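You operate a simulated robot arm through the tools that you are given. There is no shell and no other tool. Be economical: measure what you need, move in short steps, check, and stop when the job is done.

You are at the controls of a simulated two-armed robot. One attempt, no reset.

Task
Pick up the glue bottle with one hand, pass it to the other hand and put it on the top of the drawer cabinet. Set down upright: glue bottle.

The check looks at the end state, three seconds after you hand in, the way a careful person would. Anything else that was tipped, shoved, dropped, spilled or broken makes it a failure.

Robot
Two 7-joint arms with two-finger parallel grippers on one trunk, on a base that drives. Base frame: it is fixed to the floor where the robot stands at the start and does not move with it; the origin is under the middle of the robot, x ahead of it, y to its left, z up; the surface under the hand at the start is at about z = 91. Units: cm, rad, N and s.
The left shoulder is at the start at [3, 11.9, 108.5], the right one opposite. With the tool pointing down near the work surface each hand reaches from about 28 to 68 cm from the robot's upright axis, wherever it stands, measured 20 degrees to its own side. Places, roughly: top of the drawer cabinet [80, 360, 90]. Payload 3.43 kg a hand.
The TCP of each hand is the grasp point between the finger pads, 3 cm short of the fingertips. In the tool frame z runs along the fingers and y along their closing line. Largest opening 9.4 cm; finger width 2.8, thickness 1; the body of the gripper, 5 by 9.6 cm, starts 5.5 cm behind the TCP.
Orientation is that of the tool frame in the base frame, as a unit quaternion [w, x, y, z]. With the fingers straight down and closing along the base's y, the tool's x points along the base's -x, its y along +y and its z along -z.

Tools
- The arms move only by the tool nudge_tool. It takes "left_motion", "right_motion" or both (then of equal length, played together; a hand with none holds still); each is a list of rows, each a list of 7 numbers: the shift along the base's x, y, z in cm, then the turn, a rotation vector about the base's x, y, z in rad, then the gripper command, from -1 (shut) to 1 (fully open), values between in proportion. In form: [[dx, dy, dz, rx, ry, rz, gripper], ...]. A call has 1 to 20 rows; each row is the pose to reach, as a shift and turn from the pose commanded when the call began. Rows are played at 5 a second. More than 5 cm and 0.15 rad between two rows, or a gripper value outside its range, and nothing of the call is played. Where a pose cannot be reached the arm comes as near as it can. A force on the tool above 40 N (or 10 N above the force at the start of the call, whichever is more), or a blocked arm, ends the call early, and 0.2 s more pass. Each finger travels about 7.2 cm/s and halts on what it meets, pressing with about 40 N; the grip force reading is that of the motor and also rises with nothing between the fingers. The clock runs only during rows and for 0.2 s after the last one: add rows that repeat a pose to give the fingers time. It gives the time, the measured TCP pose, the force on the tool (base axes), the opening and the grip force at its end, in the units of the frame above (readings bear some noise), with the torque about the TCP (base axes, N m) and any sound that the robot's microphone picked up, and new pictures: "views" is both (left out), scene, wrist or none (wrist: the cameras of the hands that moved).
- Cameras (640 x 400 px; columns grow to the right, rows downward): "scene" is now at [3.78, 0.61, 179.15]; the picture's right is [-0.04, -1.00, 0.00], its down [-0.86, 0.04, -0.50] and it looks along [0.50, -0.02, -0.86] (base axes); focal length 290 px, centre (320, 200). "left" rides on the left gripper at [7.6, -1.4, -10.2] in its tool frame; the picture's right is [0.18, 0.98, 0.00], its down [-0.75, 0.14, -0.64] and it looks along [-0.63, 0.12, 0.77] (tool axes); focal length 243 px, centre (320, 200). "right" rides on the right gripper at [7.6, 1.4, -10.2] in its tool frame; the picture's right is [-0.18, 0.98, 0.00], its down [-0.75, -0.14, -0.64] and it looks along [-0.63, -0.12, 0.77] (tool axes); focal length 243 px, centre (320, 200). There is no depth. A picture from a camera that has moved, and an enlarged one, comes with that camera's place and axes in the base frame and with its lens. The place of the scene camera against the robot may be out by one fixed shift of up to 2.5 cm in any direction.
- slide_trunk(by): slides the trunk up (or, below 0, down) by that many cm; the arms and the scene camera ride with it, the base frame stays. It gives what a move gives, with no picture.
- drive_base(legs): drives the robot by 1 to 6 legs, each [ahead, turn to the left] in cm and rad, along the robot's own axes; the way and the turn of a leg run together, so that a leg with both is an arc; at most 150 cm and 3.142 rad a leg. The arms and the cameras ride along, it lands a little off, and it stops where it bumps. It gives what a move gives, and a new picture of the scene camera.
- pan_tilt(pan, tilt): turns the head with the scene camera to pan (to the left, within 2.496 rad either way) and tilt (down, from -0.506 to 1.204), counted from straight ahead of the robot. It gives what a move gives, and a new picture of the scene camera.
- close_up(camera, box): a new picture of the part [left, top, right, bottom] of that camera's present view, enlarged. No time passes.
- hand_in(): hands the job in; it is judged then, once.

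Go step by step. Nothing tells you exact positions but the pictures and the camera data: compare them with the known pose of the tool, close in by small moves and look again before you grip or let go. The budget is 120 turns and 260 pictures, counting those below and the enlarged ones. Unless the task says otherwise, let go and move clear before handing in, and close with one line.

The tools are called after "Request:" by a JSON object that holds its "op" and its "data". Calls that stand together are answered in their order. nudge_tool: Moves the arms, as the interface text tells. Its arguments: {"type":"object","properties":{"left_motion":{"type":"array","items":{"type":"array","items":{"type":"number"}}},"right_motion":{"type":"array","items":{"type":"array","items":{"type":"number"}}},"views":{"type":"string","enum":["both","scene","wrist","none"]}},"required":[]} The other tools are called the same way: slide_trunk (by) slides the trunk up or down; drive_base (legs) drives the base; pan_tilt (pan, tilt) turns the head that bears the scene camera; close_up (camera, box) takes an enlarged picture of a part of a camera's view; hand_in () hands the job in.

At the start:

```text
clock: 0.0
left_position: [42.66, 17.02, 117.62]
left_tcp_rot: [-0.001, -0.001, 1.0, 0.0]
left_force: [-0.4, 0.3, -0.6]
left_wrist_torque: [0.03, -0.01, -0.01]
left_opening: 9.38
left_grip_force: 0.1
right_position: [35.0, -9.72, 115.44]
right_tcp_rot: [0.001, 0.0, 1.0, 0.0]
right_force: [0.0, 0.5, 0.2]
right_wrist_torque: [0.0, -0.01, 0.0]
right_opening: 9.4
right_grip_force: 0.2
trunk travel left (down, up): [-35.0, 6.0]
robot x, y, heading: [-0.2, -0.11, 0.003]
head pan, tilt: [-0.042, 1.042]
```

scene: 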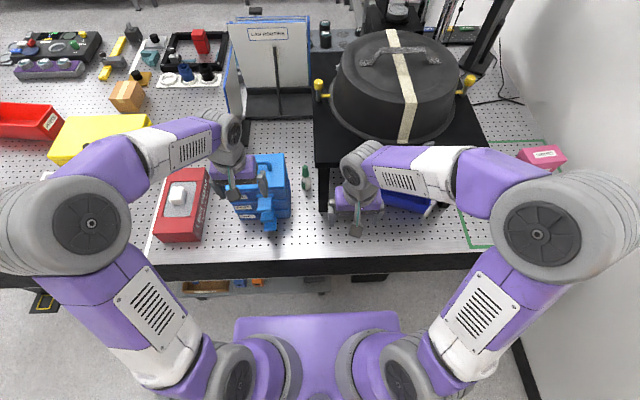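
right: 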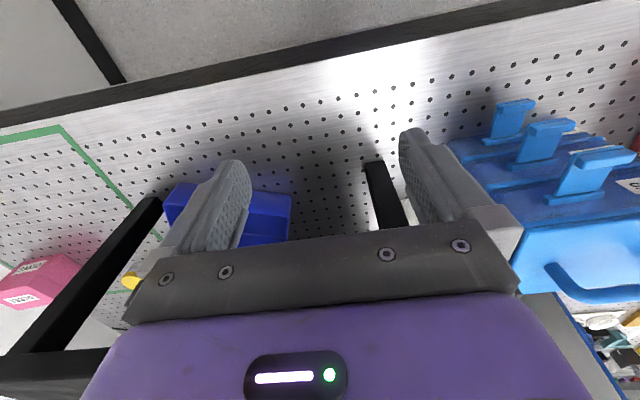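
left: 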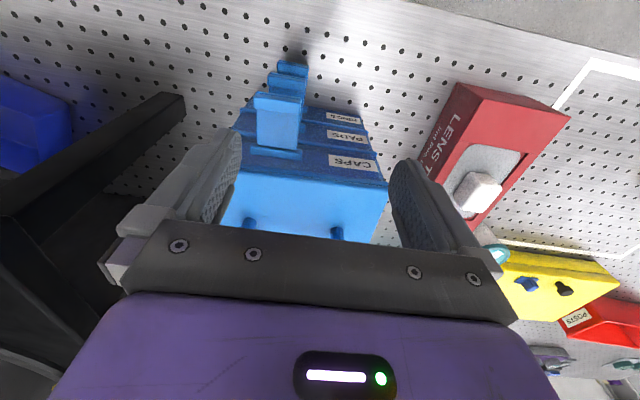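

I see a bench with many items; a small greenish bottle stands between the blue box and the black stand. I'll zoom in to identify the glue bottle.

Request:
{"op": "close_up", "data": {"camera": "scene", "box": [220, 130, 380, 230]}}

Request:
{"op": "close_up", "data": {"camera": "scene", "box": [0, 10, 240, 160]}}

```text
4.00 times, centred on (300, 180) of scene
camera zoom: at [3.78, 0.61, 179.15], right [-0.04, -1.0, 0.0], down [-0.86, 0.04, -0.5], along [0.5, -0.02, -0.86], focal length 1160 px, centre (400, 280)
```

zoom: 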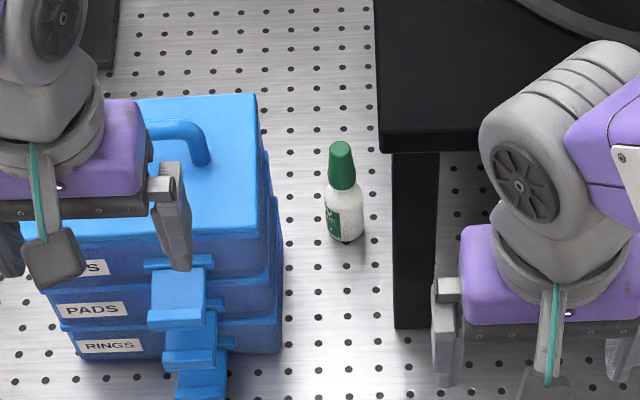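

```text
2.67 times, centred on (120, 85) of scene
camera zoom: at [3.78, 0.61, 179.15], right [-0.04, -1.0, 0.0], down [-0.86, 0.04, -0.5], along [0.5, -0.02, -0.86], focal length 774 px, centre (853, 507)
```

zoom: 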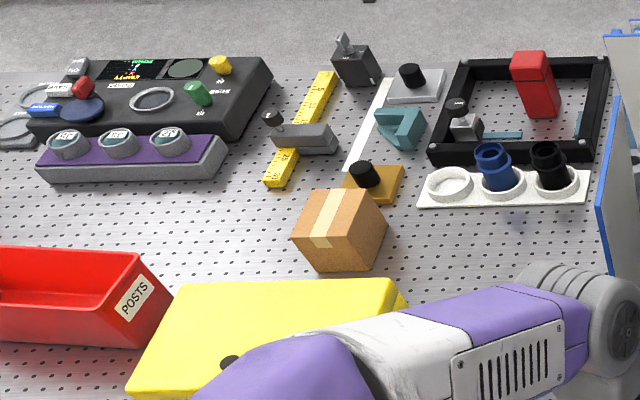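

The glue bottle stands at about (60, 2–3, 91), in a narrow gap between the blue drawer box and the black stand. I'll raise the left hand and bring it near for a wrist view, moving the right hand aside.

Request:
{"op": "nudge_tool", "data": {"left_motion": [[0, 0, 4, 0, 0, 0, 1], [0, -4, 6, 0, 0, 0, 1], [0, -8, 8, 0, 0, 0, 1], [0, -12, 8, 0, 0, 0, 1], [0, -12, 8, 0, 0, 0, 1]], "right_motion": [[-1, -3, 2, 0, 0, 0, 1], [-2, -6, 4, 0, 0, 0, 1], [-3, -9, 4, 0, 0, 0, 1], [-3, -9, 4, 0, 0, 0, 1], [-3, -9, 4, 0, 0, 0, 1]]}}

```text
clock: 1.2
left_position: [42.88, 5.16, 125.33]
left_tcp_rot: [0.0, 0.0, 1.0, 0.0]
left_force: [-0.6, 0.7, -0.1]
left_wrist_torque: [-0.03, 0.0, 0.0]
left_opening: 9.41
left_grip_force: 0.2
right_position: [32.01, -18.57, 119.6]
right_tcp_rot: [-0.001, 0.0, 1.0, 0.0]
right_force: [0.3, 1.2, -0.5]
right_wrist_torque: [0.02, -0.02, -0.01]
right_opening: 9.39
right_grip_force: 0.0
trunk travel left (down, up): [-35.0, 6.0]
robot x, y, heading: [-0.01, 0.28, 0.0]
head pan, tilt: [-0.042, 1.042]
camera scene: at [3.75, 0.71, 179.15], right [-0.04, -1.0, 0.0], down [-0.86, 0.04, -0.5], along [0.5, -0.02, -0.86], focal length 290 px, centre (320, 200)
camera right: at [24.39, -17.04, 129.75], right [0.18, 0.98, 0.0], down [0.75, -0.14, 0.64], along [0.63, -0.12, -0.77], focal length 243 px, centre (320, 200)
camera left: at [35.12, 3.77, 135.53], right [-0.18, 0.98, 0.0], down [0.75, 0.14, 0.64], along [0.63, 0.12, -0.77], focal length 243 px, centre (320, 200)
```

scene: 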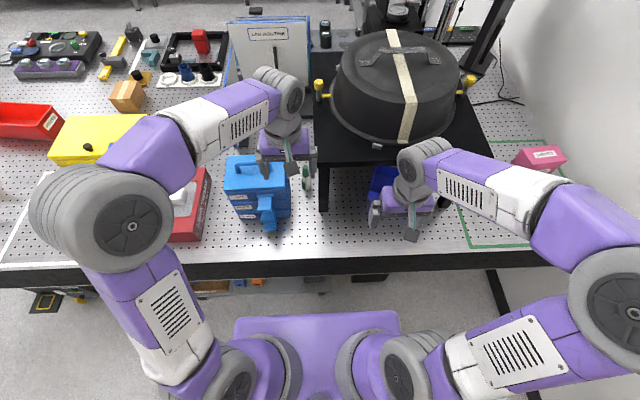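
right: 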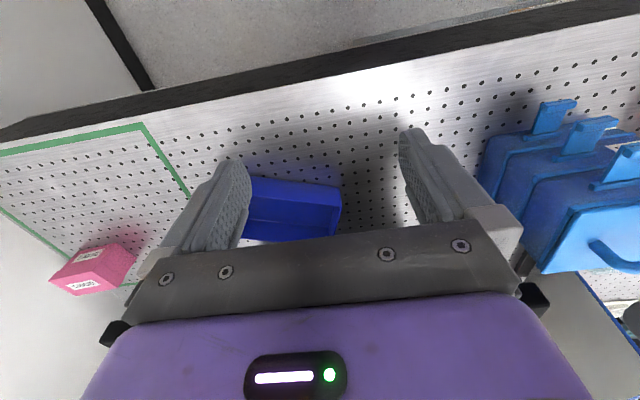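
left: 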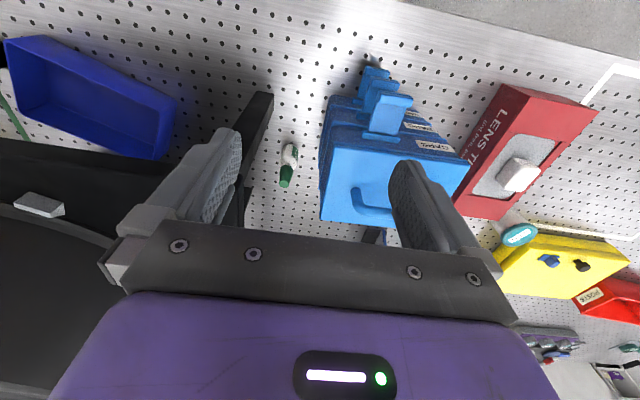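

Request:
{"op": "close_up", "data": {"camera": "left", "box": [200, 60, 440, 260]}}

```text
2.00 times, centred on (320, 160) of left
camera zoom: at [35.12, 3.77, 135.53], right [-0.18, 0.98, 0.0], down [0.75, 0.14, 0.64], along [0.63, 0.12, -0.77], focal length 485 px, centre (320, 280)
```

zoom: 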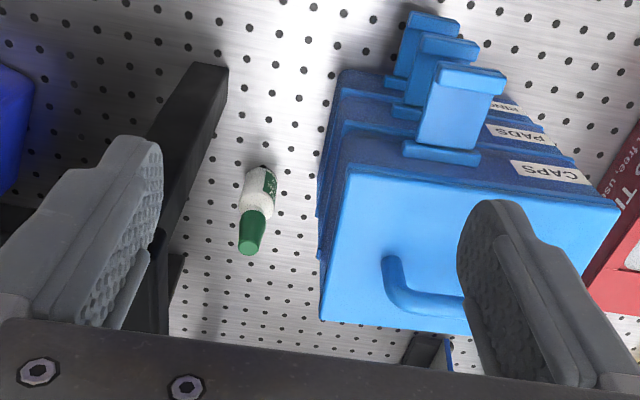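

The wrist view puts the bottle at about (59.2, 2.5), about 12.5 cm tall, with the stand's edge near y=-1.3 and the blue box from y=8 up to z≈108. I'll turn the left hand to close along x, with its camera toward +y, while it is high.

Request:
{"op": "nudge_tool", "data": {"left_motion": [[0, 0, 1, 0, 0, -0.14, 1], [0, 0, 2, 0, 0, -0.28, 1], [0, 0, 3, 0, 0, -0.42, 1], [0, 0, 3, 0, 0, -0.56, 1], [1, 0, 3, 0, 0, -0.7, 1], [2, 0, 3, 0, 0, -0.84, 1], [3, 0, 3, 0, 0, -0.98, 1], [4, 0, 3, 0, 0, -1.12, 1], [5, 0, 3, 0, 0, -1.26, 1], [6, -0.5, 3, 0, 0, -1.4, 1], [7, -1, 3, 0, 0, -1.5, 1], [8, -1.5, 3, 0, 0, -1.571, 1], [8, -1.5, 3, 0, 0, -1.571, 1]]}}

```text
clock: 4.0
left_position: [50.63, 3.74, 128.7]
left_tcp_rot: [0.0, 0.708, 0.707, 0.0]
left_force: [0.3, -0.1, 1.1]
left_wrist_torque: [0.03, 0.0, -0.01]
left_opening: 9.41
left_grip_force: 0.1
right_position: [32.04, -18.51, 119.74]
right_tcp_rot: [0.0, 0.0, 1.0, -0.001]
right_force: [-0.7, 0.7, -0.1]
right_wrist_torque: [-0.01, 0.0, 0.03]
right_opening: 9.38
right_grip_force: 0.1
trunk travel left (down, up): [-35.0, 6.0]
robot x, y, heading: [-0.25, 0.06, 0.003]
head pan, tilt: [-0.042, 1.042]
camera scene: at [3.75, 0.64, 179.15], right [-0.04, -1.0, 0.0], down [-0.86, 0.04, -0.5], along [0.5, -0.02, -0.86], focal length 290 px, centre (320, 200)
camera left: at [49.2, 11.39, 138.87], right [0.98, 0.18, 0.0], down [0.14, -0.75, 0.64], along [0.12, -0.63, -0.77], focal length 243 px, centre (320, 200)
```

scene: 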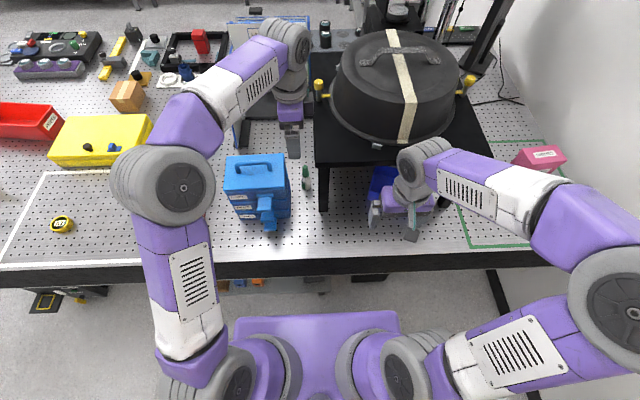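
left: 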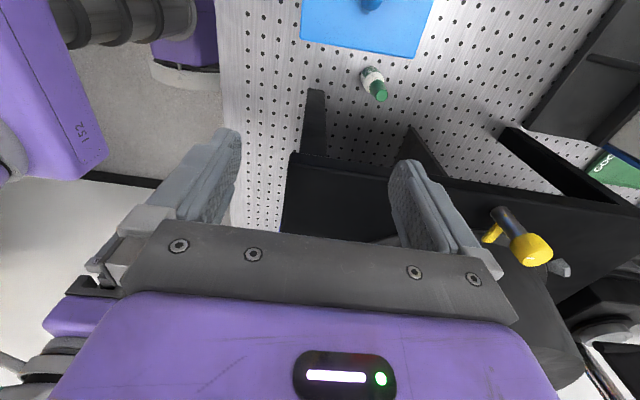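

The bottle is confirmed at about (59.5, 2.6). I'll move over it and descend part way.

Request:
{"op": "nudge_tool", "data": {"left_motion": [[4, -0.5, 0, 0, 0, 0, 0.5], [8.8, -1.1, 0, 0, 0, 0, 0.5], [8.8, -1.1, -5, 0, 0, 0, 0.5], [8.8, -1.1, -9, 0, 0, 0, 0.5], [8.8, -1.1, -13, 0, 0, 0, 0.5], [8.8, -1.1, -16, 0, 0, 0, 0.5], [8.8, -1.1, -16, 0, 0, 0, 0.5]]}}

```text
clock: 5.7
left_position: [59.73, 2.33, 113.51]
left_tcp_rot: [0.009, 0.706, 0.708, 0.003]
left_force: [-4.0, 1.6, 8.1]
left_wrist_torque: [-0.36, -0.08, -0.15]
left_opening: 7.04
left_grip_force: 0.1
left hand out of reach, approached as far as the arm can: row 2
right_position: [31.89, -18.5, 119.62]
right_tcp_rot: [0.0, 0.0, 1.0, 0.0]
right_force: [0.6, -0.4, -0.4]
right_wrist_torque: [0.0, 0.06, 0.01]
right_opening: 9.41
right_grip_force: 0.1
trunk travel left (down, up): [-35.0, 6.0]
robot x, y, heading: [0.15, 0.26, -0.0]
head pan, tilt: [-0.042, 1.042]
stopped in row 7 (left hand): the force on the tool passed its limit at 41 N (the readings are from after the stop); the commanded pose is now the measured one
camera scene: at [3.67, 0.66, 179.13], right [-0.04, -1.0, 0.0], down [-0.86, 0.04, -0.51], along [0.5, -0.02, -0.86], focal length 290 px, centre (320, 200)
camera left: at [57.99, 10.22, 123.65], right [0.98, 0.19, 0.01], down [0.13, -0.75, 0.65], along [0.13, -0.64, -0.76], focal length 243 px, centre (320, 200)
```

scene: 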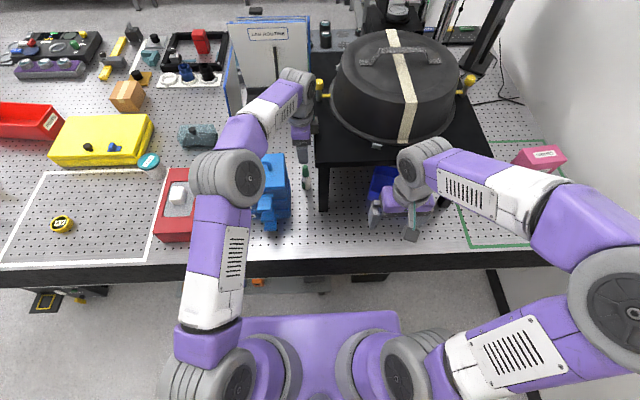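
left: 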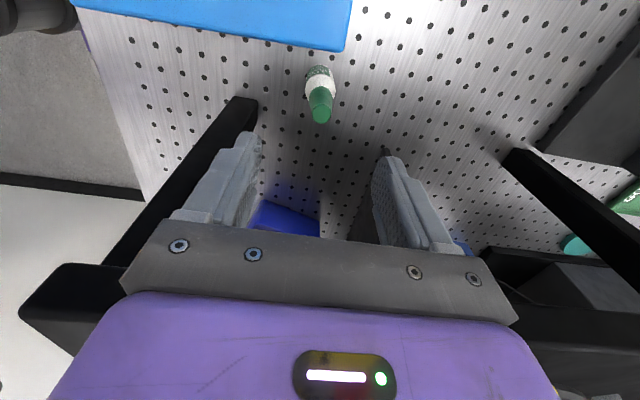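

The move stopped on a contact. I'll look closer at where the left wrist touches.

Request:
{"op": "close_up", "data": {"camera": "scene", "box": [230, 40, 390, 210]}}

Request:
{"op": "close_up", "data": {"camera": "left", "box": [0, 0, 640, 400]}}

```text
2.35 times, centred on (310, 125) of scene
camera zoom: at [3.67, 0.66, 179.13], right [-0.04, -1.0, 0.0], down [-0.86, 0.04, -0.51], along [0.5, -0.02, -0.86], focal length 683 px, centre (344, 376)
```

zoom: 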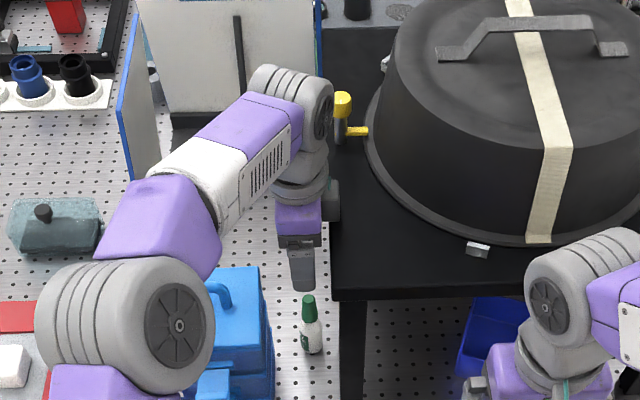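

```text
1.00 times, centred on (320, 200) of left (not enlarged: the box is as wide or as high as the picture)
camera zoom: at [57.99, 10.22, 123.65], right [0.98, 0.19, 0.01], down [0.13, -0.75, 0.65], along [0.13, -0.64, -0.76], focal length 243 px, centre (320, 200)
```

zoom: 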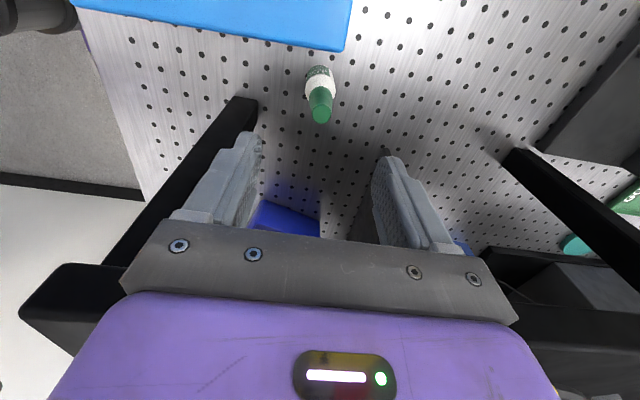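

The left gripper body touched the stand's top edge, so that edge sits nearer y≈0.3 and z≈119. I'll back the left hand up, lean it away from the stand, and use the right wrist camera to look horizontally into the gap.

Request:
{"op": "nudge_tool", "data": {"left_motion": [[0, 0, 2, 0, 0, 0, 0.5], [0, 0, 4, 0, 0, 0, 0.5], [0, 0.4, 5, -0.12, 0, 0, 0.5], [0, 0.8, 5, -0.25, 0, 0, 0.5], [0, 0.8, 5, -0.25, 0, 0, 0.5], [0, 0.8, 5, -0.25, 0, 0, 0.5], [0, 0.8, 5, -0.25, 0, 0, 0.5]], "right_motion": [[-1, 4, -1, 0, -0.1, 0, 1], [-2, 8, -2, 0, -0.22, 0, 1], [-3, 12, -4, 0, -0.34, 0, 1], [-4, 16, -6, 0, -0.46, 0, 1], [-4, 19, -8, 0, -0.58, 0, 1], [-4, 21, -9, 0, -0.7, 0, 1], [-4, 21, -9, 0, -0.7, 0, 1]]}}

```text
clock: 7.3
left_position: [59.54, 3.1, 118.38]
left_tcp_rot: [0.095, 0.7, 0.702, -0.086]
left_force: [0.8, -0.2, 0.3]
left_wrist_torque: [0.03, 0.03, 0.02]
left_opening: 7.04
left_grip_force: 0.0
right_position: [28.68, 3.64, 110.76]
right_tcp_rot: [0.343, -0.001, 0.939, 0.0]
right_force: [0.2, -0.4, 0.0]
right_wrist_torque: [0.04, 0.0, 0.0]
right_opening: 9.42
right_grip_force: 0.0
right hand out of reach, approached as far as the arm can: row 4, 5, 6, 7
trunk travel left (down, up): [-35.0, 6.0]
robot x, y, heading: [-0.11, -0.1, -0.001]
head pan, tilt: [-0.042, 1.042]
camera scene: at [3.8, 0.5, 179.15], right [-0.04, -1.0, 0.0], down [-0.86, 0.04, -0.5], along [0.5, -0.02, -0.86], focal length 290 px, centre (320, 200)
camera right: at [16.24, 5.16, 113.62], right [0.14, 0.98, 0.12], down [0.16, -0.14, 0.98], along [0.98, -0.12, -0.18], focal length 243 px, centre (320, 200)
camera left: at [57.97, 13.22, 126.3], right [0.98, 0.18, -0.03], down [0.14, -0.57, 0.81], along [0.13, -0.8, -0.58], focal length 243 px, centre (320, 200)
```

scene: 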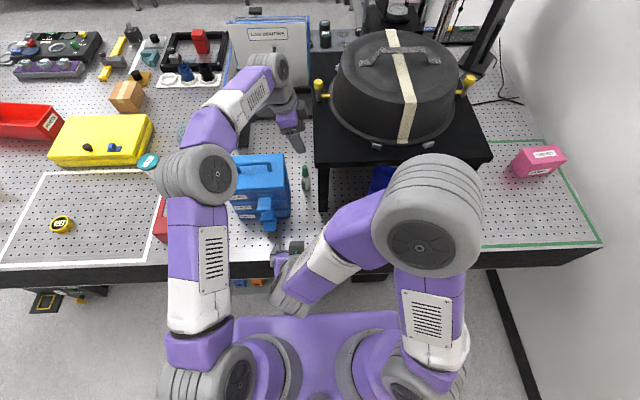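
right: 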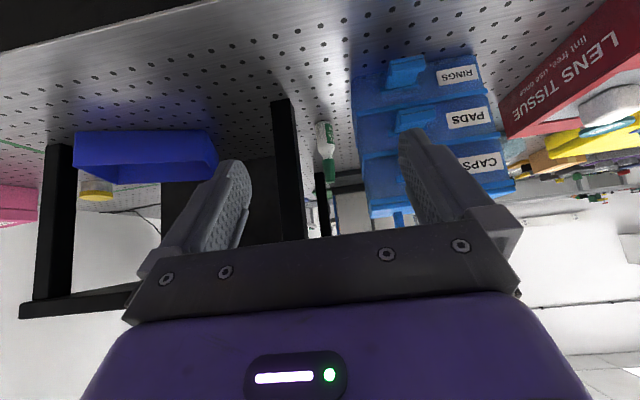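
left: 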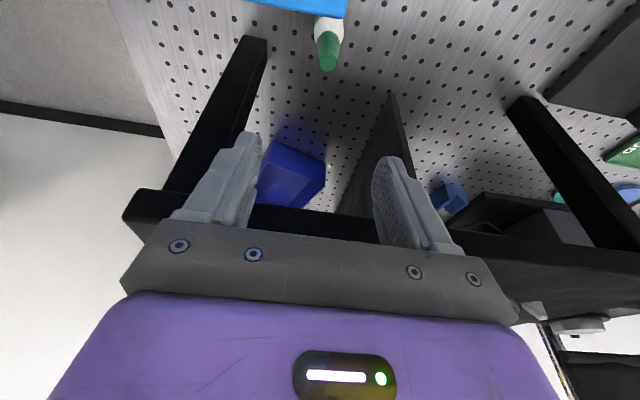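

I'll zoom on the left hand to learn its real shape on the stand side, and on the box's handle.

Request:
{"op": "close_up", "data": {"camera": "scene", "box": [220, 70, 350, 230]}}

Request:
{"op": "close_up", "data": {"camera": "right", "box": [240, 80, 440, 240]}}

```text
2.50 times, centred on (285, 150) of scene
camera zoom: at [3.8, 0.5, 179.15], right [-0.04, -1.0, 0.0], down [-0.86, 0.04, -0.5], along [0.5, -0.02, -0.86], focal length 725 px, centre (408, 325)
```

zoom: 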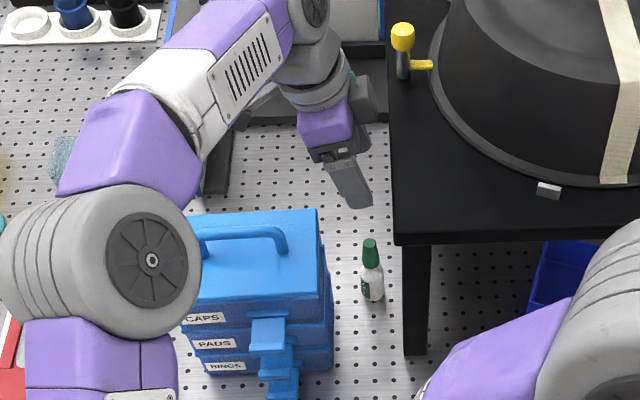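

```text
2.50 times, centred on (340, 160) of right
camera zoom: at [16.24, 5.16, 113.62], right [0.14, 0.98, 0.12], down [0.16, -0.14, 0.98], along [0.98, -0.12, -0.18], focal length 606 px, centre (270, 300)
```

zoom: 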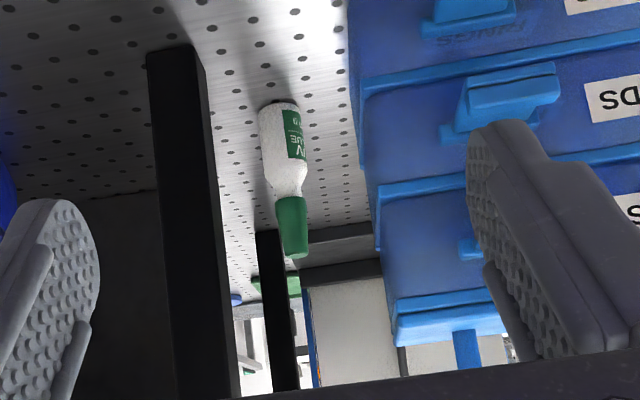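

The right camera gives a clear view into the gap: the bottle top is near z≈103, the box top near z≈110.7 and the stand top near z≈119.5. I'll lower the left hand with a small lean, aiming for a fingertip grip on the cap, and look on the way.

Request:
{"op": "nudge_tool", "data": {"left_motion": [[0, 0.1, 0, 0.06, 0, 0, 0.2], [-0.1, 0.1, -2, 0.12, 0, 0, 0.2], [-0.1, 0.1, -5, 0.12, 0, 0, 0.2], [-0.1, 0.1, -8, 0.12, 0, 0, 0.2], [-0.1, 0.1, -10.4, 0.12, 0, 0, 0.2], [-0.1, 0.1, -10.4, 0.12, 0, 0, 0.2]]}}

Request:
{"op": "close_up", "data": {"camera": "right", "box": [240, 80, 440, 240]}}

Request:
{"op": "close_up", "data": {"camera": "scene", "box": [220, 70, 350, 230]}}

```text
clock: 8.7
left_position: [59.65, 3.48, 107.89]
left_tcp_rot: [0.052, 0.704, 0.707, -0.043]
left_force: [-0.1, 0.5, 0.2]
left_wrist_torque: [0.0, 0.0, 0.01]
left_opening: 5.63
left_grip_force: 0.0
right_position: [28.62, 3.73, 110.78]
right_tcp_rot: [0.343, 0.0, 0.94, 0.0]
right_force: [-0.8, -0.1, -0.3]
right_wrist_torque: [-0.04, -0.02, 0.04]
right_opening: 9.41
right_grip_force: 0.0
trunk travel left (down, up): [-35.0, 6.0]
robot x, y, heading: [-0.16, -0.18, 0.001]
head pan, tilt: [-0.042, 1.042]
camera scene: at [3.77, 0.6, 179.15], right [-0.04, -1.0, 0.0], down [-0.86, 0.04, -0.5], along [0.5, -0.02, -0.86], focal length 290 px, centre (320, 200)
camera left: at [57.97, 12.45, 117.02], right [0.98, 0.19, -0.01], down [0.14, -0.66, 0.74], along [0.13, -0.73, -0.67], focal length 243 px, centre (320, 200)
```

scene: 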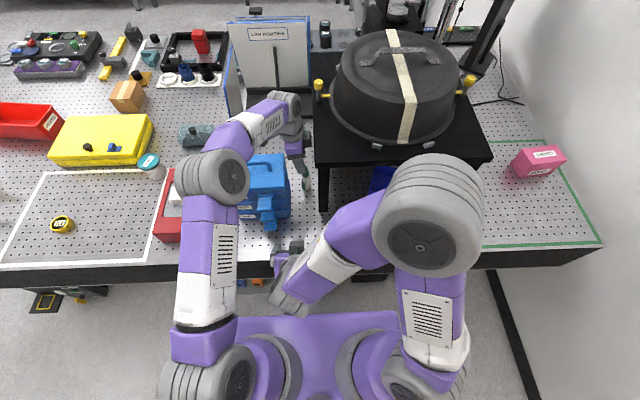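
left: 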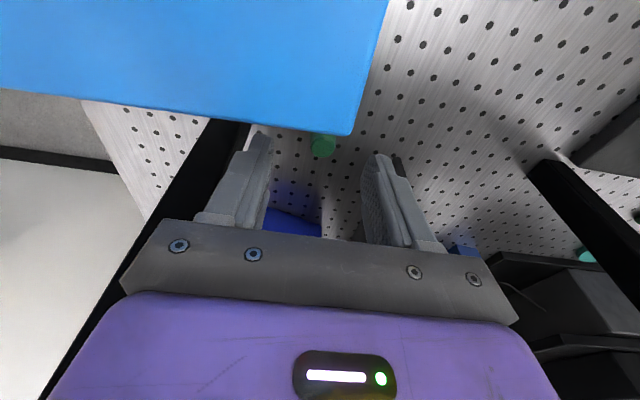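

```text
2.50 times, centred on (340, 160) of right
camera zoom: at [16.23, 5.21, 113.64], right [0.14, 0.98, 0.12], down [0.16, -0.14, 0.98], along [0.98, -0.12, -0.18], focal length 606 px, centre (270, 300)
```

zoom: 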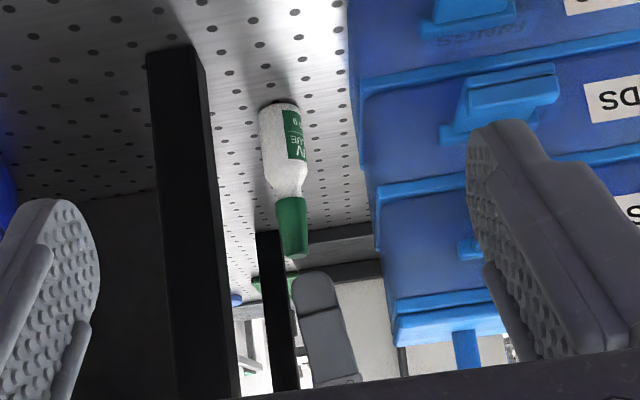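

```text
2.50 times, centred on (285, 150) of scene
camera zoom: at [3.77, 0.6, 179.15], right [-0.04, -1.0, 0.0], down [-0.86, 0.04, -0.5], along [0.5, -0.02, -0.86], focal length 725 px, centre (408, 325)
```

zoom: 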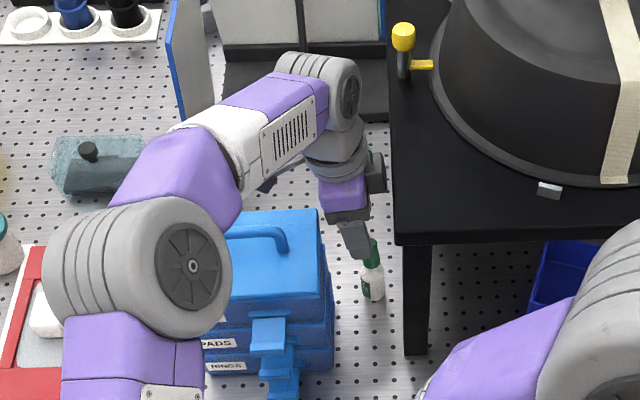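

The hand clears both neighbours, the fingers straddle the cap in x, and they sit about 0.8 cm too far toward +y. I'll correct y and descend to fingertip depth on the cap.

Request:
{"op": "nudge_tool", "data": {"left_motion": [[0, -0.2, -1, -0.035, 0, 0, 0.2], [0.1, -0.38, -2, -0.035, 0, 0, 0.2], [0.1, -0.38, -3, -0.035, 0, 0, 0.2], [0.1, -0.38, -3.9, -0.035, 0, 0, 0.2], [0.1, -0.38, -3.9, -0.035, 0, 0, 0.2]], "views": "wrist"}}

Request:
{"op": "close_up", "data": {"camera": "right", "box": [240, 80, 440, 240]}}

Request:
{"op": "close_up", "data": {"camera": "scene", "box": [220, 70, 350, 230]}}

```text
clock: 9.9
left_position: [59.7, 2.87, 104.03]
left_tcp_rot: [0.065, 0.703, 0.706, -0.056]
left_force: [-0.1, -0.3, -0.3]
left_wrist_torque: [-0.03, 0.01, 0.01]
left_opening: 5.63
left_grip_force: 0.0
right_position: [28.71, 3.62, 110.79]
right_tcp_rot: [0.343, 0.0, 0.939, 0.0]
right_force: [0.2, -0.4, 0.6]
right_wrist_torque: [0.05, -0.03, 0.0]
right_opening: 9.41
right_grip_force: 0.2
trunk travel left (down, up): [-35.0, 6.0]
robot x, y, heading: [0.22, 0.09, 0.003]
head pan, tilt: [-0.042, 1.042]
camera left: at [58.04, 12.26, 112.81], right [0.98, 0.19, -0.02], down [0.14, -0.63, 0.76], along [0.13, -0.75, -0.65], focal length 243 px, centre (320, 200)
```

left: 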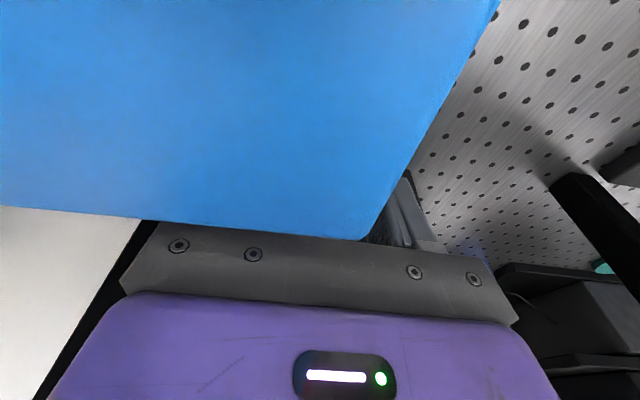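

```text
2.50 times, centred on (340, 160) of right
camera zoom: at [16.24, 5.22, 113.64], right [0.14, 0.98, 0.12], down [0.16, -0.14, 0.98], along [0.98, -0.12, -0.18], focal length 606 px, centre (270, 300)
```

zoom: 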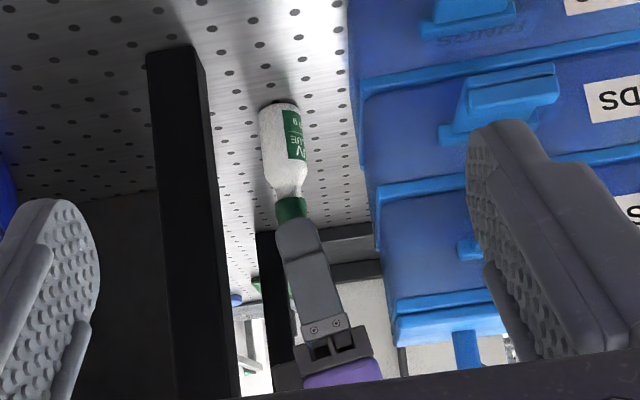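

```text
2.50 times, centred on (285, 150) of scene
camera zoom: at [3.78, 0.61, 179.15], right [-0.04, -1.0, 0.0], down [-0.86, 0.04, -0.5], along [0.5, -0.02, -0.86], focal length 725 px, centre (408, 325)
```

zoom: 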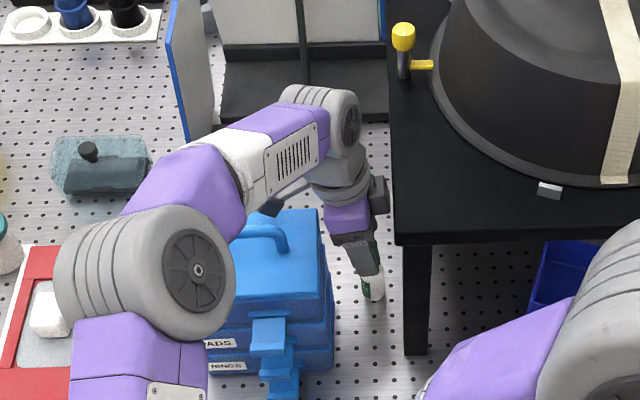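

The fingertips overlap about 2 cm of the cap and nothing touches, so I'll close gently.

Request:
{"op": "nudge_tool", "data": {"left_motion": [[0, 0, 0, 0, 0, 0, -0.2], [0, 0, 0, 0, 0, 0, -0.4], [0, 0, 0, 0, 0, 0, -0.6], [0, 0, 0, 0, 0, 0, -1], [0, 0, 0, 0, 0, 0, -1], [0, 0, 0, 0, 0, 0, -1]], "views": "none"}}

Request:
{"op": "close_up", "data": {"camera": "right", "box": [240, 80, 440, 240]}}

```text
clock: 11.3
left_position: [59.76, 3.05, 104.09]
left_tcp_rot: [0.065, 0.703, 0.706, -0.056]
left_force: [-0.6, 0.6, -0.8]
left_wrist_torque: [0.0, -0.03, 0.01]
left_opening: 1.51
left_grip_force: 40.2
right_position: [28.63, 3.74, 110.82]
right_tcp_rot: [0.342, 0.0, 0.94, -0.001]
right_force: [-0.6, 0.6, -0.7]
right_wrist_torque: [0.01, 0.01, -0.01]
right_opening: 9.37
right_grip_force: 0.0
trunk travel left (down, up): [-35.0, 6.0]
robot x, y, heading: [0.07, 0.23, 0.002]
head pan, tilt: [-0.042, 1.042]
```

```text
2.50 times, centred on (340, 160) of right
camera zoom: at [16.25, 5.22, 113.64], right [0.14, 0.98, 0.12], down [0.16, -0.14, 0.98], along [0.98, -0.12, -0.18], focal length 606 px, centre (270, 300)
```

zoom: 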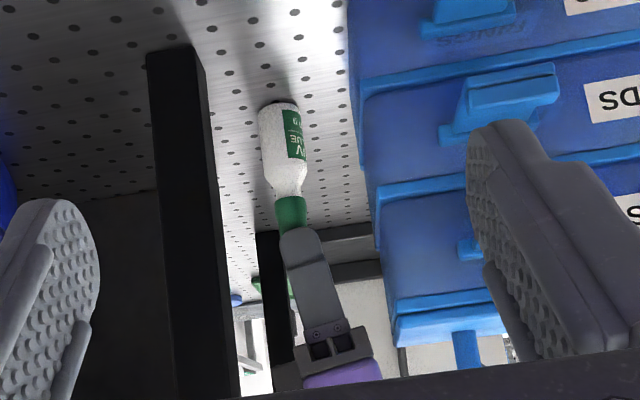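

It is gripped at 1.5 cm on the cap. I'll lift gently and check that it holds.

Request:
{"op": "nudge_tool", "data": {"left_motion": [[0, 0, 0.7, 0, 0, 0, -1], [0, 0, 1.5, 0, 0, 0, -1], [0, 0, 2.3, 0, 0, 0, -1], [0, 0, 3, 0, 0, 0, -1], [0, 0, 3, 0, 0, 0, -1]], "views": "none"}}

Request:
{"op": "close_up", "data": {"camera": "right", "box": [240, 80, 440, 240]}}

```text
clock: 12.5
left_position: [59.69, 3.17, 107.05]
left_tcp_rot: [0.065, 0.703, 0.706, -0.056]
left_force: [-0.3, 0.4, -0.7]
left_wrist_torque: [-0.02, -0.01, -0.01]
left_opening: 1.5
left_grip_force: 40.5
right_position: [28.67, 3.73, 110.79]
right_tcp_rot: [0.343, 0.001, 0.939, -0.001]
right_force: [0.2, -0.1, 1.4]
right_wrist_torque: [0.01, 0.0, 0.01]
right_opening: 9.38
right_grip_force: 0.1
trunk travel left (down, up): [-35.0, 6.0]
robot x, y, heading: [-0.21, -0.4, -0.002]
head pan, tilt: [-0.042, 1.042]
```

```text
2.50 times, centred on (340, 160) of right
camera zoom: at [16.26, 5.22, 113.64], right [0.14, 0.98, 0.12], down [0.16, -0.14, 0.98], along [0.98, -0.12, -0.18], focal length 606 px, centre (270, 300)
```

zoom: 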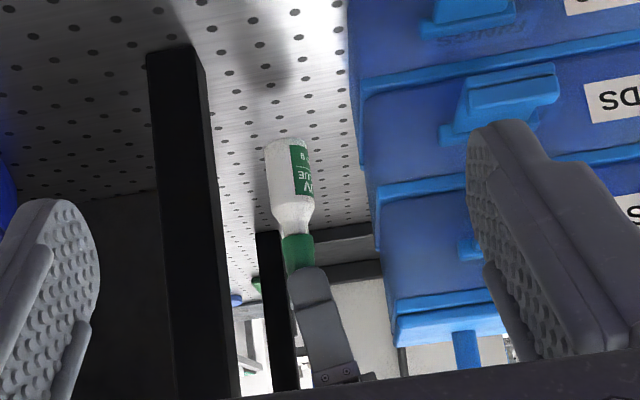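

The bottle came up cleanly. I'll raise it straight up within the gap and return the right hand to its earlier side pose.

Request:
{"op": "nudge_tool", "data": {"left_motion": [[0, 0, 2, 0, 0, 0, -1], [0, 0, 4, 0, 0, 0, -1], [0, 0, 6, 0, 0, 0, -1], [0, 0, 8, 0, 0, 0, -1], [0, 0, 10, 0, 0, 0, -1], [0, 0, 11, 0, 0, 0, -1], [0, 0, 11, 0, 0, 0, -1]], "right_motion": [[0, -4, 2, 0, 0.12, 0, 1], [0, -8, 4, 0, 0.24, 0, 1], [1, -12, 6, 0, 0.36, 0, 1], [2, -16, 7, 0, 0.48, 0, 1], [3, -20, 8, 0, 0.6, 0, 1], [4, -22, 8, 0, 0.7, 0, 1], [4, -22, 8, 0, 0.7, 0, 1]], "views": "scene"}}

```text
clock: 14.1
left_position: [59.76, 3.1, 117.98]
left_tcp_rot: [0.065, 0.703, 0.706, -0.055]
left_force: [-0.5, 0.1, 0.5]
left_wrist_torque: [-0.02, 0.02, 0.01]
left_opening: 1.54
left_grip_force: 39.9
right_position: [32.73, -18.34, 118.86]
right_tcp_rot: [0.0, 0.0, 1.0, 0.0]
right_force: [0.8, -0.8, -0.4]
right_wrist_torque: [0.02, -0.02, 0.0]
right_opening: 9.39
right_grip_force: 0.0
right hand out of reach, approached as far as the arm can: row 1, 2
trunk travel left (down, up): [-35.0, 6.0]
robot x, y, heading: [0.05, -0.17, 0.002]
head pan, tilt: [-0.042, 1.042]
camera scene: at [3.71, 0.64, 179.15], right [-0.04, -1.0, 0.0], down [-0.86, 0.04, -0.5], along [0.5, -0.02, -0.86], focal length 290 px, centre (320, 200)
```

scene: 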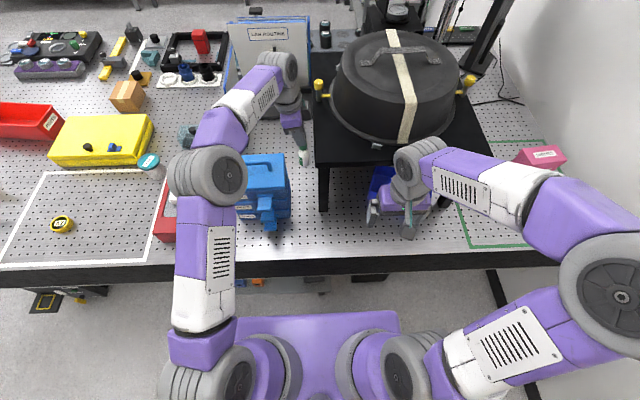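

The bottle is above most of the clutter and upright. I'll bring the left hand back toward me along the gap while turning the right hand in place.

Request:
{"op": "nudge_tool", "data": {"left_motion": [[-2, 0, 1, 0, 0, 0, -1], [-4, 0, 2, 0, 0, 0, -1], [-6, 0, 3, 0, 0, 0, -1], [-8, 0, 4, 0, 0, 0, -1], [-10, 0, 5, 0, 0, 0, -1], [-12, 0, 6, 0, 0, 0, -1], [-14, 0, 6, 0, 0, 0, -1], [-16, 0.5, 6, 0, 0, 0, -1], [-18, 1, 6, 0, 0, 0, -1], [-20, 2, 6, 0, 0, 0, -1], [-20, 3, 6, 0, 0, 0, -1], [-20, 3, 6, 0, 0, 0, -1]], "right_motion": [[0, 0, 0, 0, 0, 0.14, 1], [0, 0, 0, 0, 0, 0.28, 1], [0, 0, 0, 0, 0, 0.42, 1], [0, 0, 0, 0, 0, 0.56, 1], [0, 0, 0, 0, 0, 0.7, 1], [0, 0, 0, 0, 0, 0.84, 1], [0, 0, 0, 0, 0, 0.98, 1], [0, 0, 0, 0, 0, 1.12, 1], [0, 0, 0, 0, 0, 1.26, 1], [0, 0, 0, 0, 0, 1.4, 1], [0, 0, 0, 0, 0, 1.54, 1], [0, 0, 0, 0, 0, 1.571, 1]]}}

```text
clock: 16.7
left_position: [39.81, 6.0, 123.85]
left_tcp_rot: [0.064, 0.703, 0.706, -0.056]
left_force: [0.6, 0.3, -0.7]
left_wrist_torque: [-0.03, 0.02, -0.01]
left_opening: 1.55
left_grip_force: 39.9
right_position: [32.85, -18.35, 118.89]
right_tcp_rot: [0.001, 0.708, -0.707, 0.0]
right_force: [-1.0, 0.3, -0.6]
right_wrist_torque: [-0.02, -0.01, 0.01]
right_opening: 9.38
right_grip_force: 0.2
trunk travel left (down, up): [-35.0, 6.0]
robot x, y, heading: [0.22, 0.39, 0.002]
head pan, tilt: [-0.042, 1.042]
camera scene: at [3.78, 0.6, 179.15], right [-0.04, -1.0, 0.0], down [-0.86, 0.04, -0.5], along [0.5, -0.02, -0.86], focal length 290 px, centre (320, 200)
camera right: at [31.43, -25.95, 128.99], right [-0.98, 0.18, 0.0], down [0.14, 0.75, 0.64], along [0.12, 0.63, -0.77], focal length 243 px, centre (320, 200)
camera left: at [38.05, 15.29, 132.75], right [0.98, 0.19, -0.02], down [0.14, -0.63, 0.76], along [0.13, -0.75, -0.65], focal length 243 px, centre (320, 200)
```

scene: 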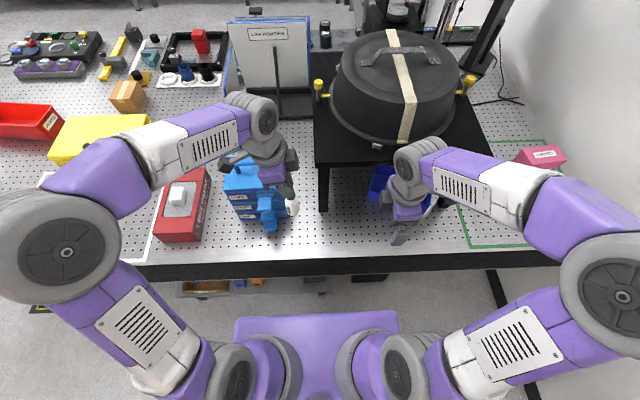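
right: 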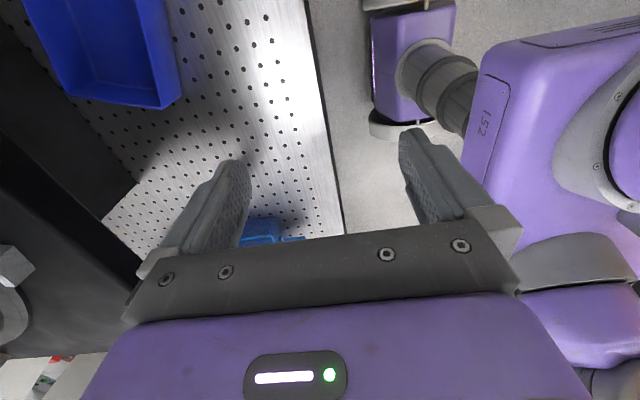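
left: 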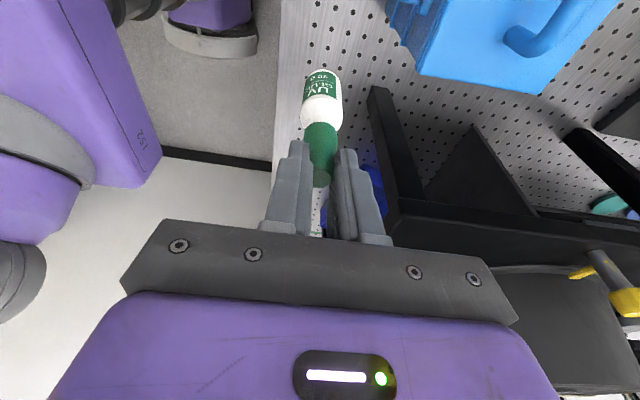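

The bottle hangs upright in the left hand with its axis at about (39.8, 5.5) and its base near z≈110.8. I'll tilt the right hand to point left and down, and bring it to a standoff.

Request:
{"op": "nudge_tool", "data": {"right_motion": [[1, 1, 1, 0.13, 0, 0, 1], [2, 2, 2, 0.26, 0, 0, 1], [3, 4, 3, 0.39, 0, 0, 1], [4, 5, 4, 0.52, 0, 0, 1], [5, 7, 5, 0.65, 0, 0, 1], [6, 9, 5.6, 0.78, 0, 0, 1], [7, 10.3, 5.6, 0.9, 0, 0, 1], [7, 10.3, 5.6, 0.9, 0, 0, 1]]}}

```text
clock: 18.5
left_position: [39.74, 6.09, 124.07]
left_tcp_rot: [0.065, 0.703, 0.706, -0.056]
left_force: [0.0, 0.0, -1.3]
left_wrist_torque: [-0.02, -0.04, -0.03]
left_opening: 1.54
left_grip_force: 39.6
right_position: [39.64, -7.97, 124.21]
right_tcp_rot: [-0.309, 0.637, -0.636, -0.307]
right_force: [0.1, 0.7, -1.0]
right_wrist_torque: [0.0, 0.0, -0.03]
right_opening: 9.41
right_grip_force: 0.1
trunk travel left (down, up): [-35.0, 6.0]
robot x, y, heading: [-0.29, -0.29, 0.001]
head pan, tilt: [-0.042, 1.042]
camera scene: at [3.74, 0.65, 179.15], right [-0.04, -1.0, 0.0], down [-0.86, 0.04, -0.5], along [0.5, -0.02, -0.86], focal length 290 px, centre (320, 200)
camera right: at [38.23, -20.69, 124.53], right [-0.98, 0.11, 0.14], down [0.14, -0.04, 0.99], along [0.12, 0.99, 0.02], focal length 243 px, centre (320, 200)
```

scene: 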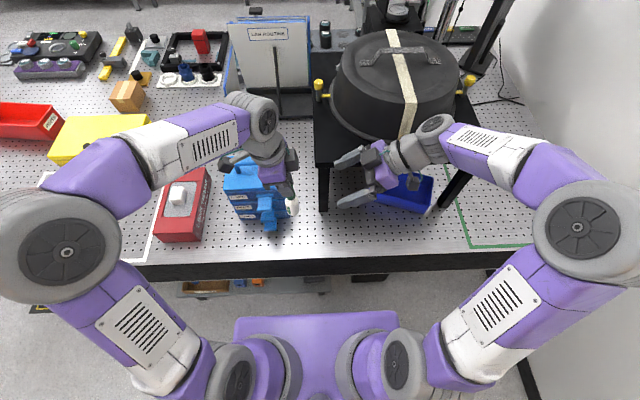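
right: 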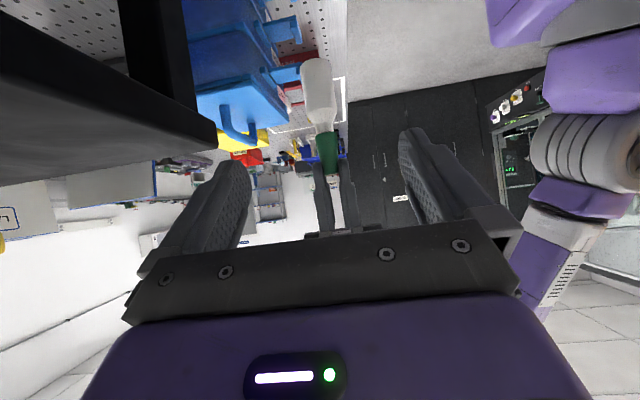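

The right camera confirms the bottle's base at z≈110.4 and x≈39.8, centred between the fingers. I'll advance most of the way along the fingers' direction.

Request:
{"op": "nudge_tool", "data": {"right_motion": [[0.1, 2.5, -1.7, 0, 0, 0, 1], [0.1, 5, -3.4, 0, 0, 0, 1], [0.2, 7.5, -5.1, 0, 0, 0, 1], [0.2, 9.8, -6.7, 0, 0, 0, 1], [0.2, 9.8, -6.7, 0, 0, 0, 1]]}}

Request:
{"op": "close_up", "data": {"camera": "scene", "box": [230, 100, 400, 250]}}

```text
clock: 19.7
left_position: [39.76, 5.96, 123.82]
left_tcp_rot: [0.065, 0.703, 0.706, -0.056]
left_force: [-0.3, -0.3, 0.2]
left_wrist_torque: [0.04, 0.04, -0.02]
left_opening: 1.52
left_grip_force: 39.7
right_position: [39.81, 2.02, 117.76]
right_tcp_rot: [-0.308, 0.637, -0.636, -0.308]
right_force: [-0.1, 0.8, -0.6]
right_wrist_torque: [-0.02, 0.0, 0.02]
right_opening: 9.42
right_grip_force: 0.1
trunk travel left (down, up): [-35.0, 6.0]
robot x, y, heading: [0.04, 0.02, -0.0]
head pan, tilt: [-0.042, 1.042]
camera scene: at [3.74, 0.57, 179.15], right [-0.04, -1.0, 0.0], down [-0.86, 0.04, -0.5], along [0.5, -0.02, -0.86], focal length 290 px, centre (320, 200)
camera right: at [38.35, -10.73, 117.93], right [-0.98, 0.11, 0.14], down [0.14, -0.03, 0.99], along [0.12, 0.99, 0.02], focal length 243 px, centre (320, 200)
```

scene: 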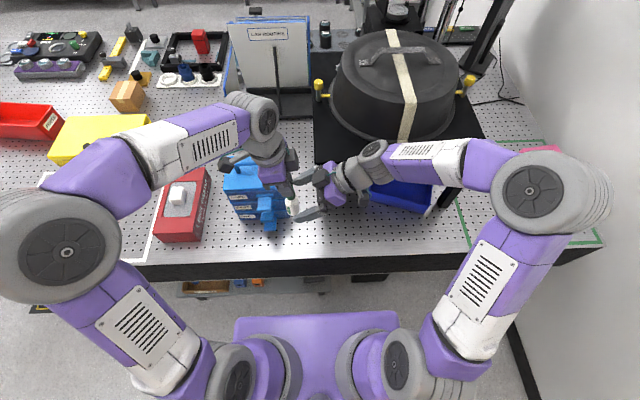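
right: 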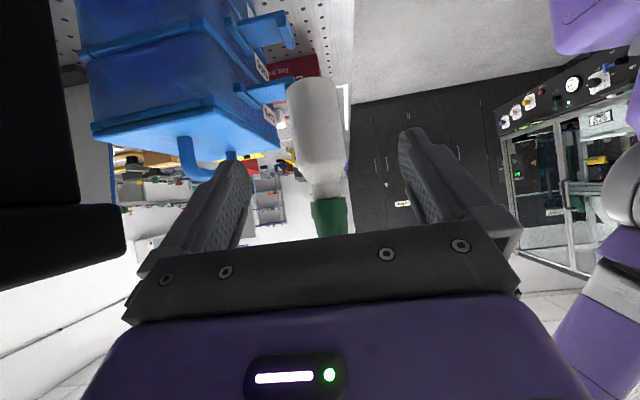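

```text
2.67 times, centred on (315, 175) of scene
camera zoom: at [3.74, 0.57, 179.15], right [-0.04, -1.0, 0.0], down [-0.86, 0.04, -0.5], along [0.5, -0.02, -0.86], focal length 774 px, centre (333, 267)
```

zoom: 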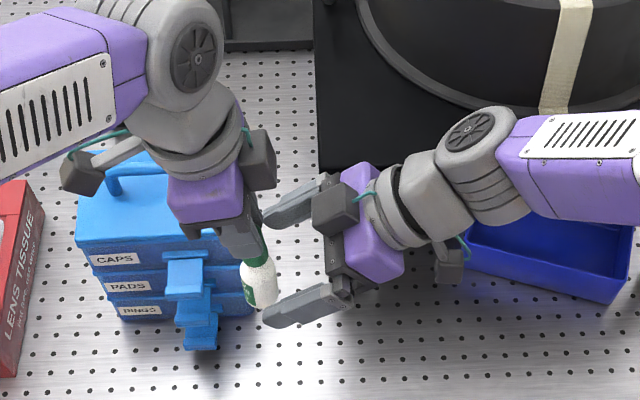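

The approach is clean and there is clearance to the left hand. I'll advance the last 3.5 cm.

Request:
{"op": "nudge_tool", "data": {"right_motion": [[0, 1.2, -1, 0, 0, 0, 1], [0, 2.4, -2, 0, 0, 0, 1], [0, 3.4, -2.9, 0, 0, 0, 1], [0, 3.4, -2.9, 0, 0, 0, 1]], "views": "wrist"}}

Request:
{"op": "close_up", "data": {"camera": "scene", "box": [230, 100, 400, 250]}}

Request:
{"op": "close_up", "data": {"camera": "left", "box": [200, 20, 440, 240]}}

```text
clock: 20.7
left_position: [39.76, 6.04, 123.86]
left_tcp_rot: [0.065, 0.703, 0.706, -0.056]
left_force: [0.0, 0.0, -1.0]
left_wrist_torque: [0.02, -0.01, -0.02]
left_opening: 1.5
left_grip_force: 39.9
right_position: [39.85, 5.06, 114.72]
right_tcp_rot: [0.308, -0.636, 0.637, 0.307]
right_force: [-0.2, -0.3, -0.2]
right_wrist_torque: [0.02, -0.01, 0.01]
right_opening: 9.42
right_grip_force: 0.0
trunk travel left (down, up): [-35.0, 6.0]
robot x, y, heading: [0.0, 0.16, 0.002]
head pan, tilt: [-0.042, 1.042]
camera right: at [38.42, -7.58, 115.03], right [-0.98, 0.11, 0.14], down [0.14, -0.03, 0.99], along [0.12, 0.99, 0.02], focal length 243 px, centre (320, 200)
```

right: 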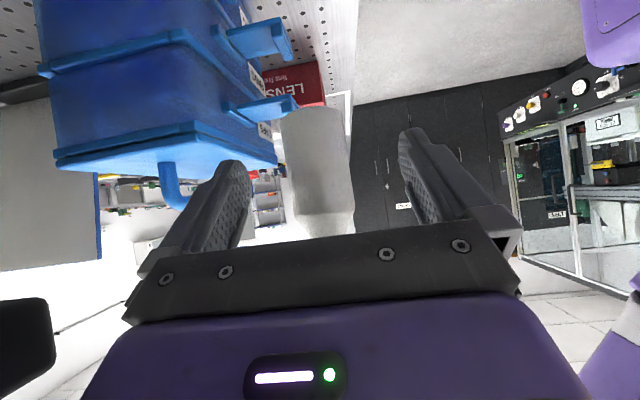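

```text
2.67 times, centred on (315, 175) of scene
camera zoom: at [3.77, 0.61, 179.15], right [-0.04, -1.0, 0.0], down [-0.86, 0.04, -0.5], along [0.5, -0.02, -0.86], focal length 774 px, centre (333, 267)
```

zoom: 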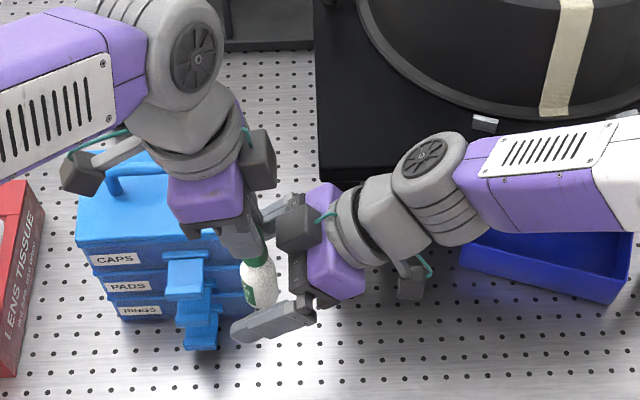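

```text
1.82 times, centred on (320, 130) of left
camera zoom: at [38.05, 15.29, 132.76], right [0.98, 0.19, -0.02], down [0.14, -0.63, 0.76], along [0.13, -0.75, -0.65], focal length 441 px, centre (320, 327)
```

zoom: 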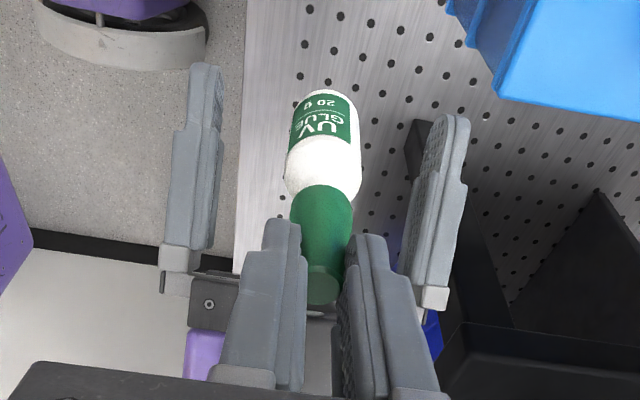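

The bottle sits centred between the right fingers. I'll close the right hand on the body.

Request:
{"op": "nudge_tool", "data": {"right_motion": [[0, 0, 0, 0, 0, 0, 0.5], [0, 0, 0, 0, 0, 0, 0.1], [0, 0, 0, 0, 0, 0, -0.15], [0, 0, 0, 0, 0, 0, -0.3], [0, 0, 0, 0, 0, 0, -0.5], [0, 0, 0, 0, 0, 0, -1], [0, 0, 0, 0, 0, 0, -1]], "views": "none"}}

Request:
{"op": "close_up", "data": {"camera": "left", "box": [200, 20, 440, 240]}}

```text
clock: 22.3
left_position: [39.7, 5.95, 123.95]
left_tcp_rot: [0.064, 0.703, 0.706, -0.057]
left_force: [1.0, 0.6, 0.3]
left_wrist_torque: [0.03, -0.11, 0.0]
left_opening: 1.53
left_grip_force: 39.8
right_position: [39.91, 5.1, 114.75]
right_tcp_rot: [-0.307, 0.637, -0.637, -0.307]
right_force: [-1.8, -0.3, 0.4]
right_wrist_torque: [0.02, -0.07, -0.06]
right_opening: 3.51
right_grip_force: 40.2
trunk travel left (down, up): [-35.0, 6.0]
robot x, y, heading: [0.24, 0.22, 0.002]
head pan, tilt: [-0.042, 1.042]
```

```text
1.82 times, centred on (320, 130) of left
camera zoom: at [38.08, 15.3, 132.75], right [0.98, 0.19, -0.02], down [0.14, -0.63, 0.76], along [0.13, -0.75, -0.65], focal length 441 px, centre (320, 327)
```

zoom: 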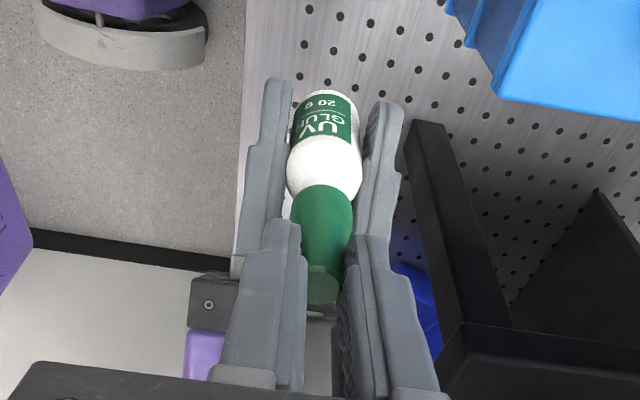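

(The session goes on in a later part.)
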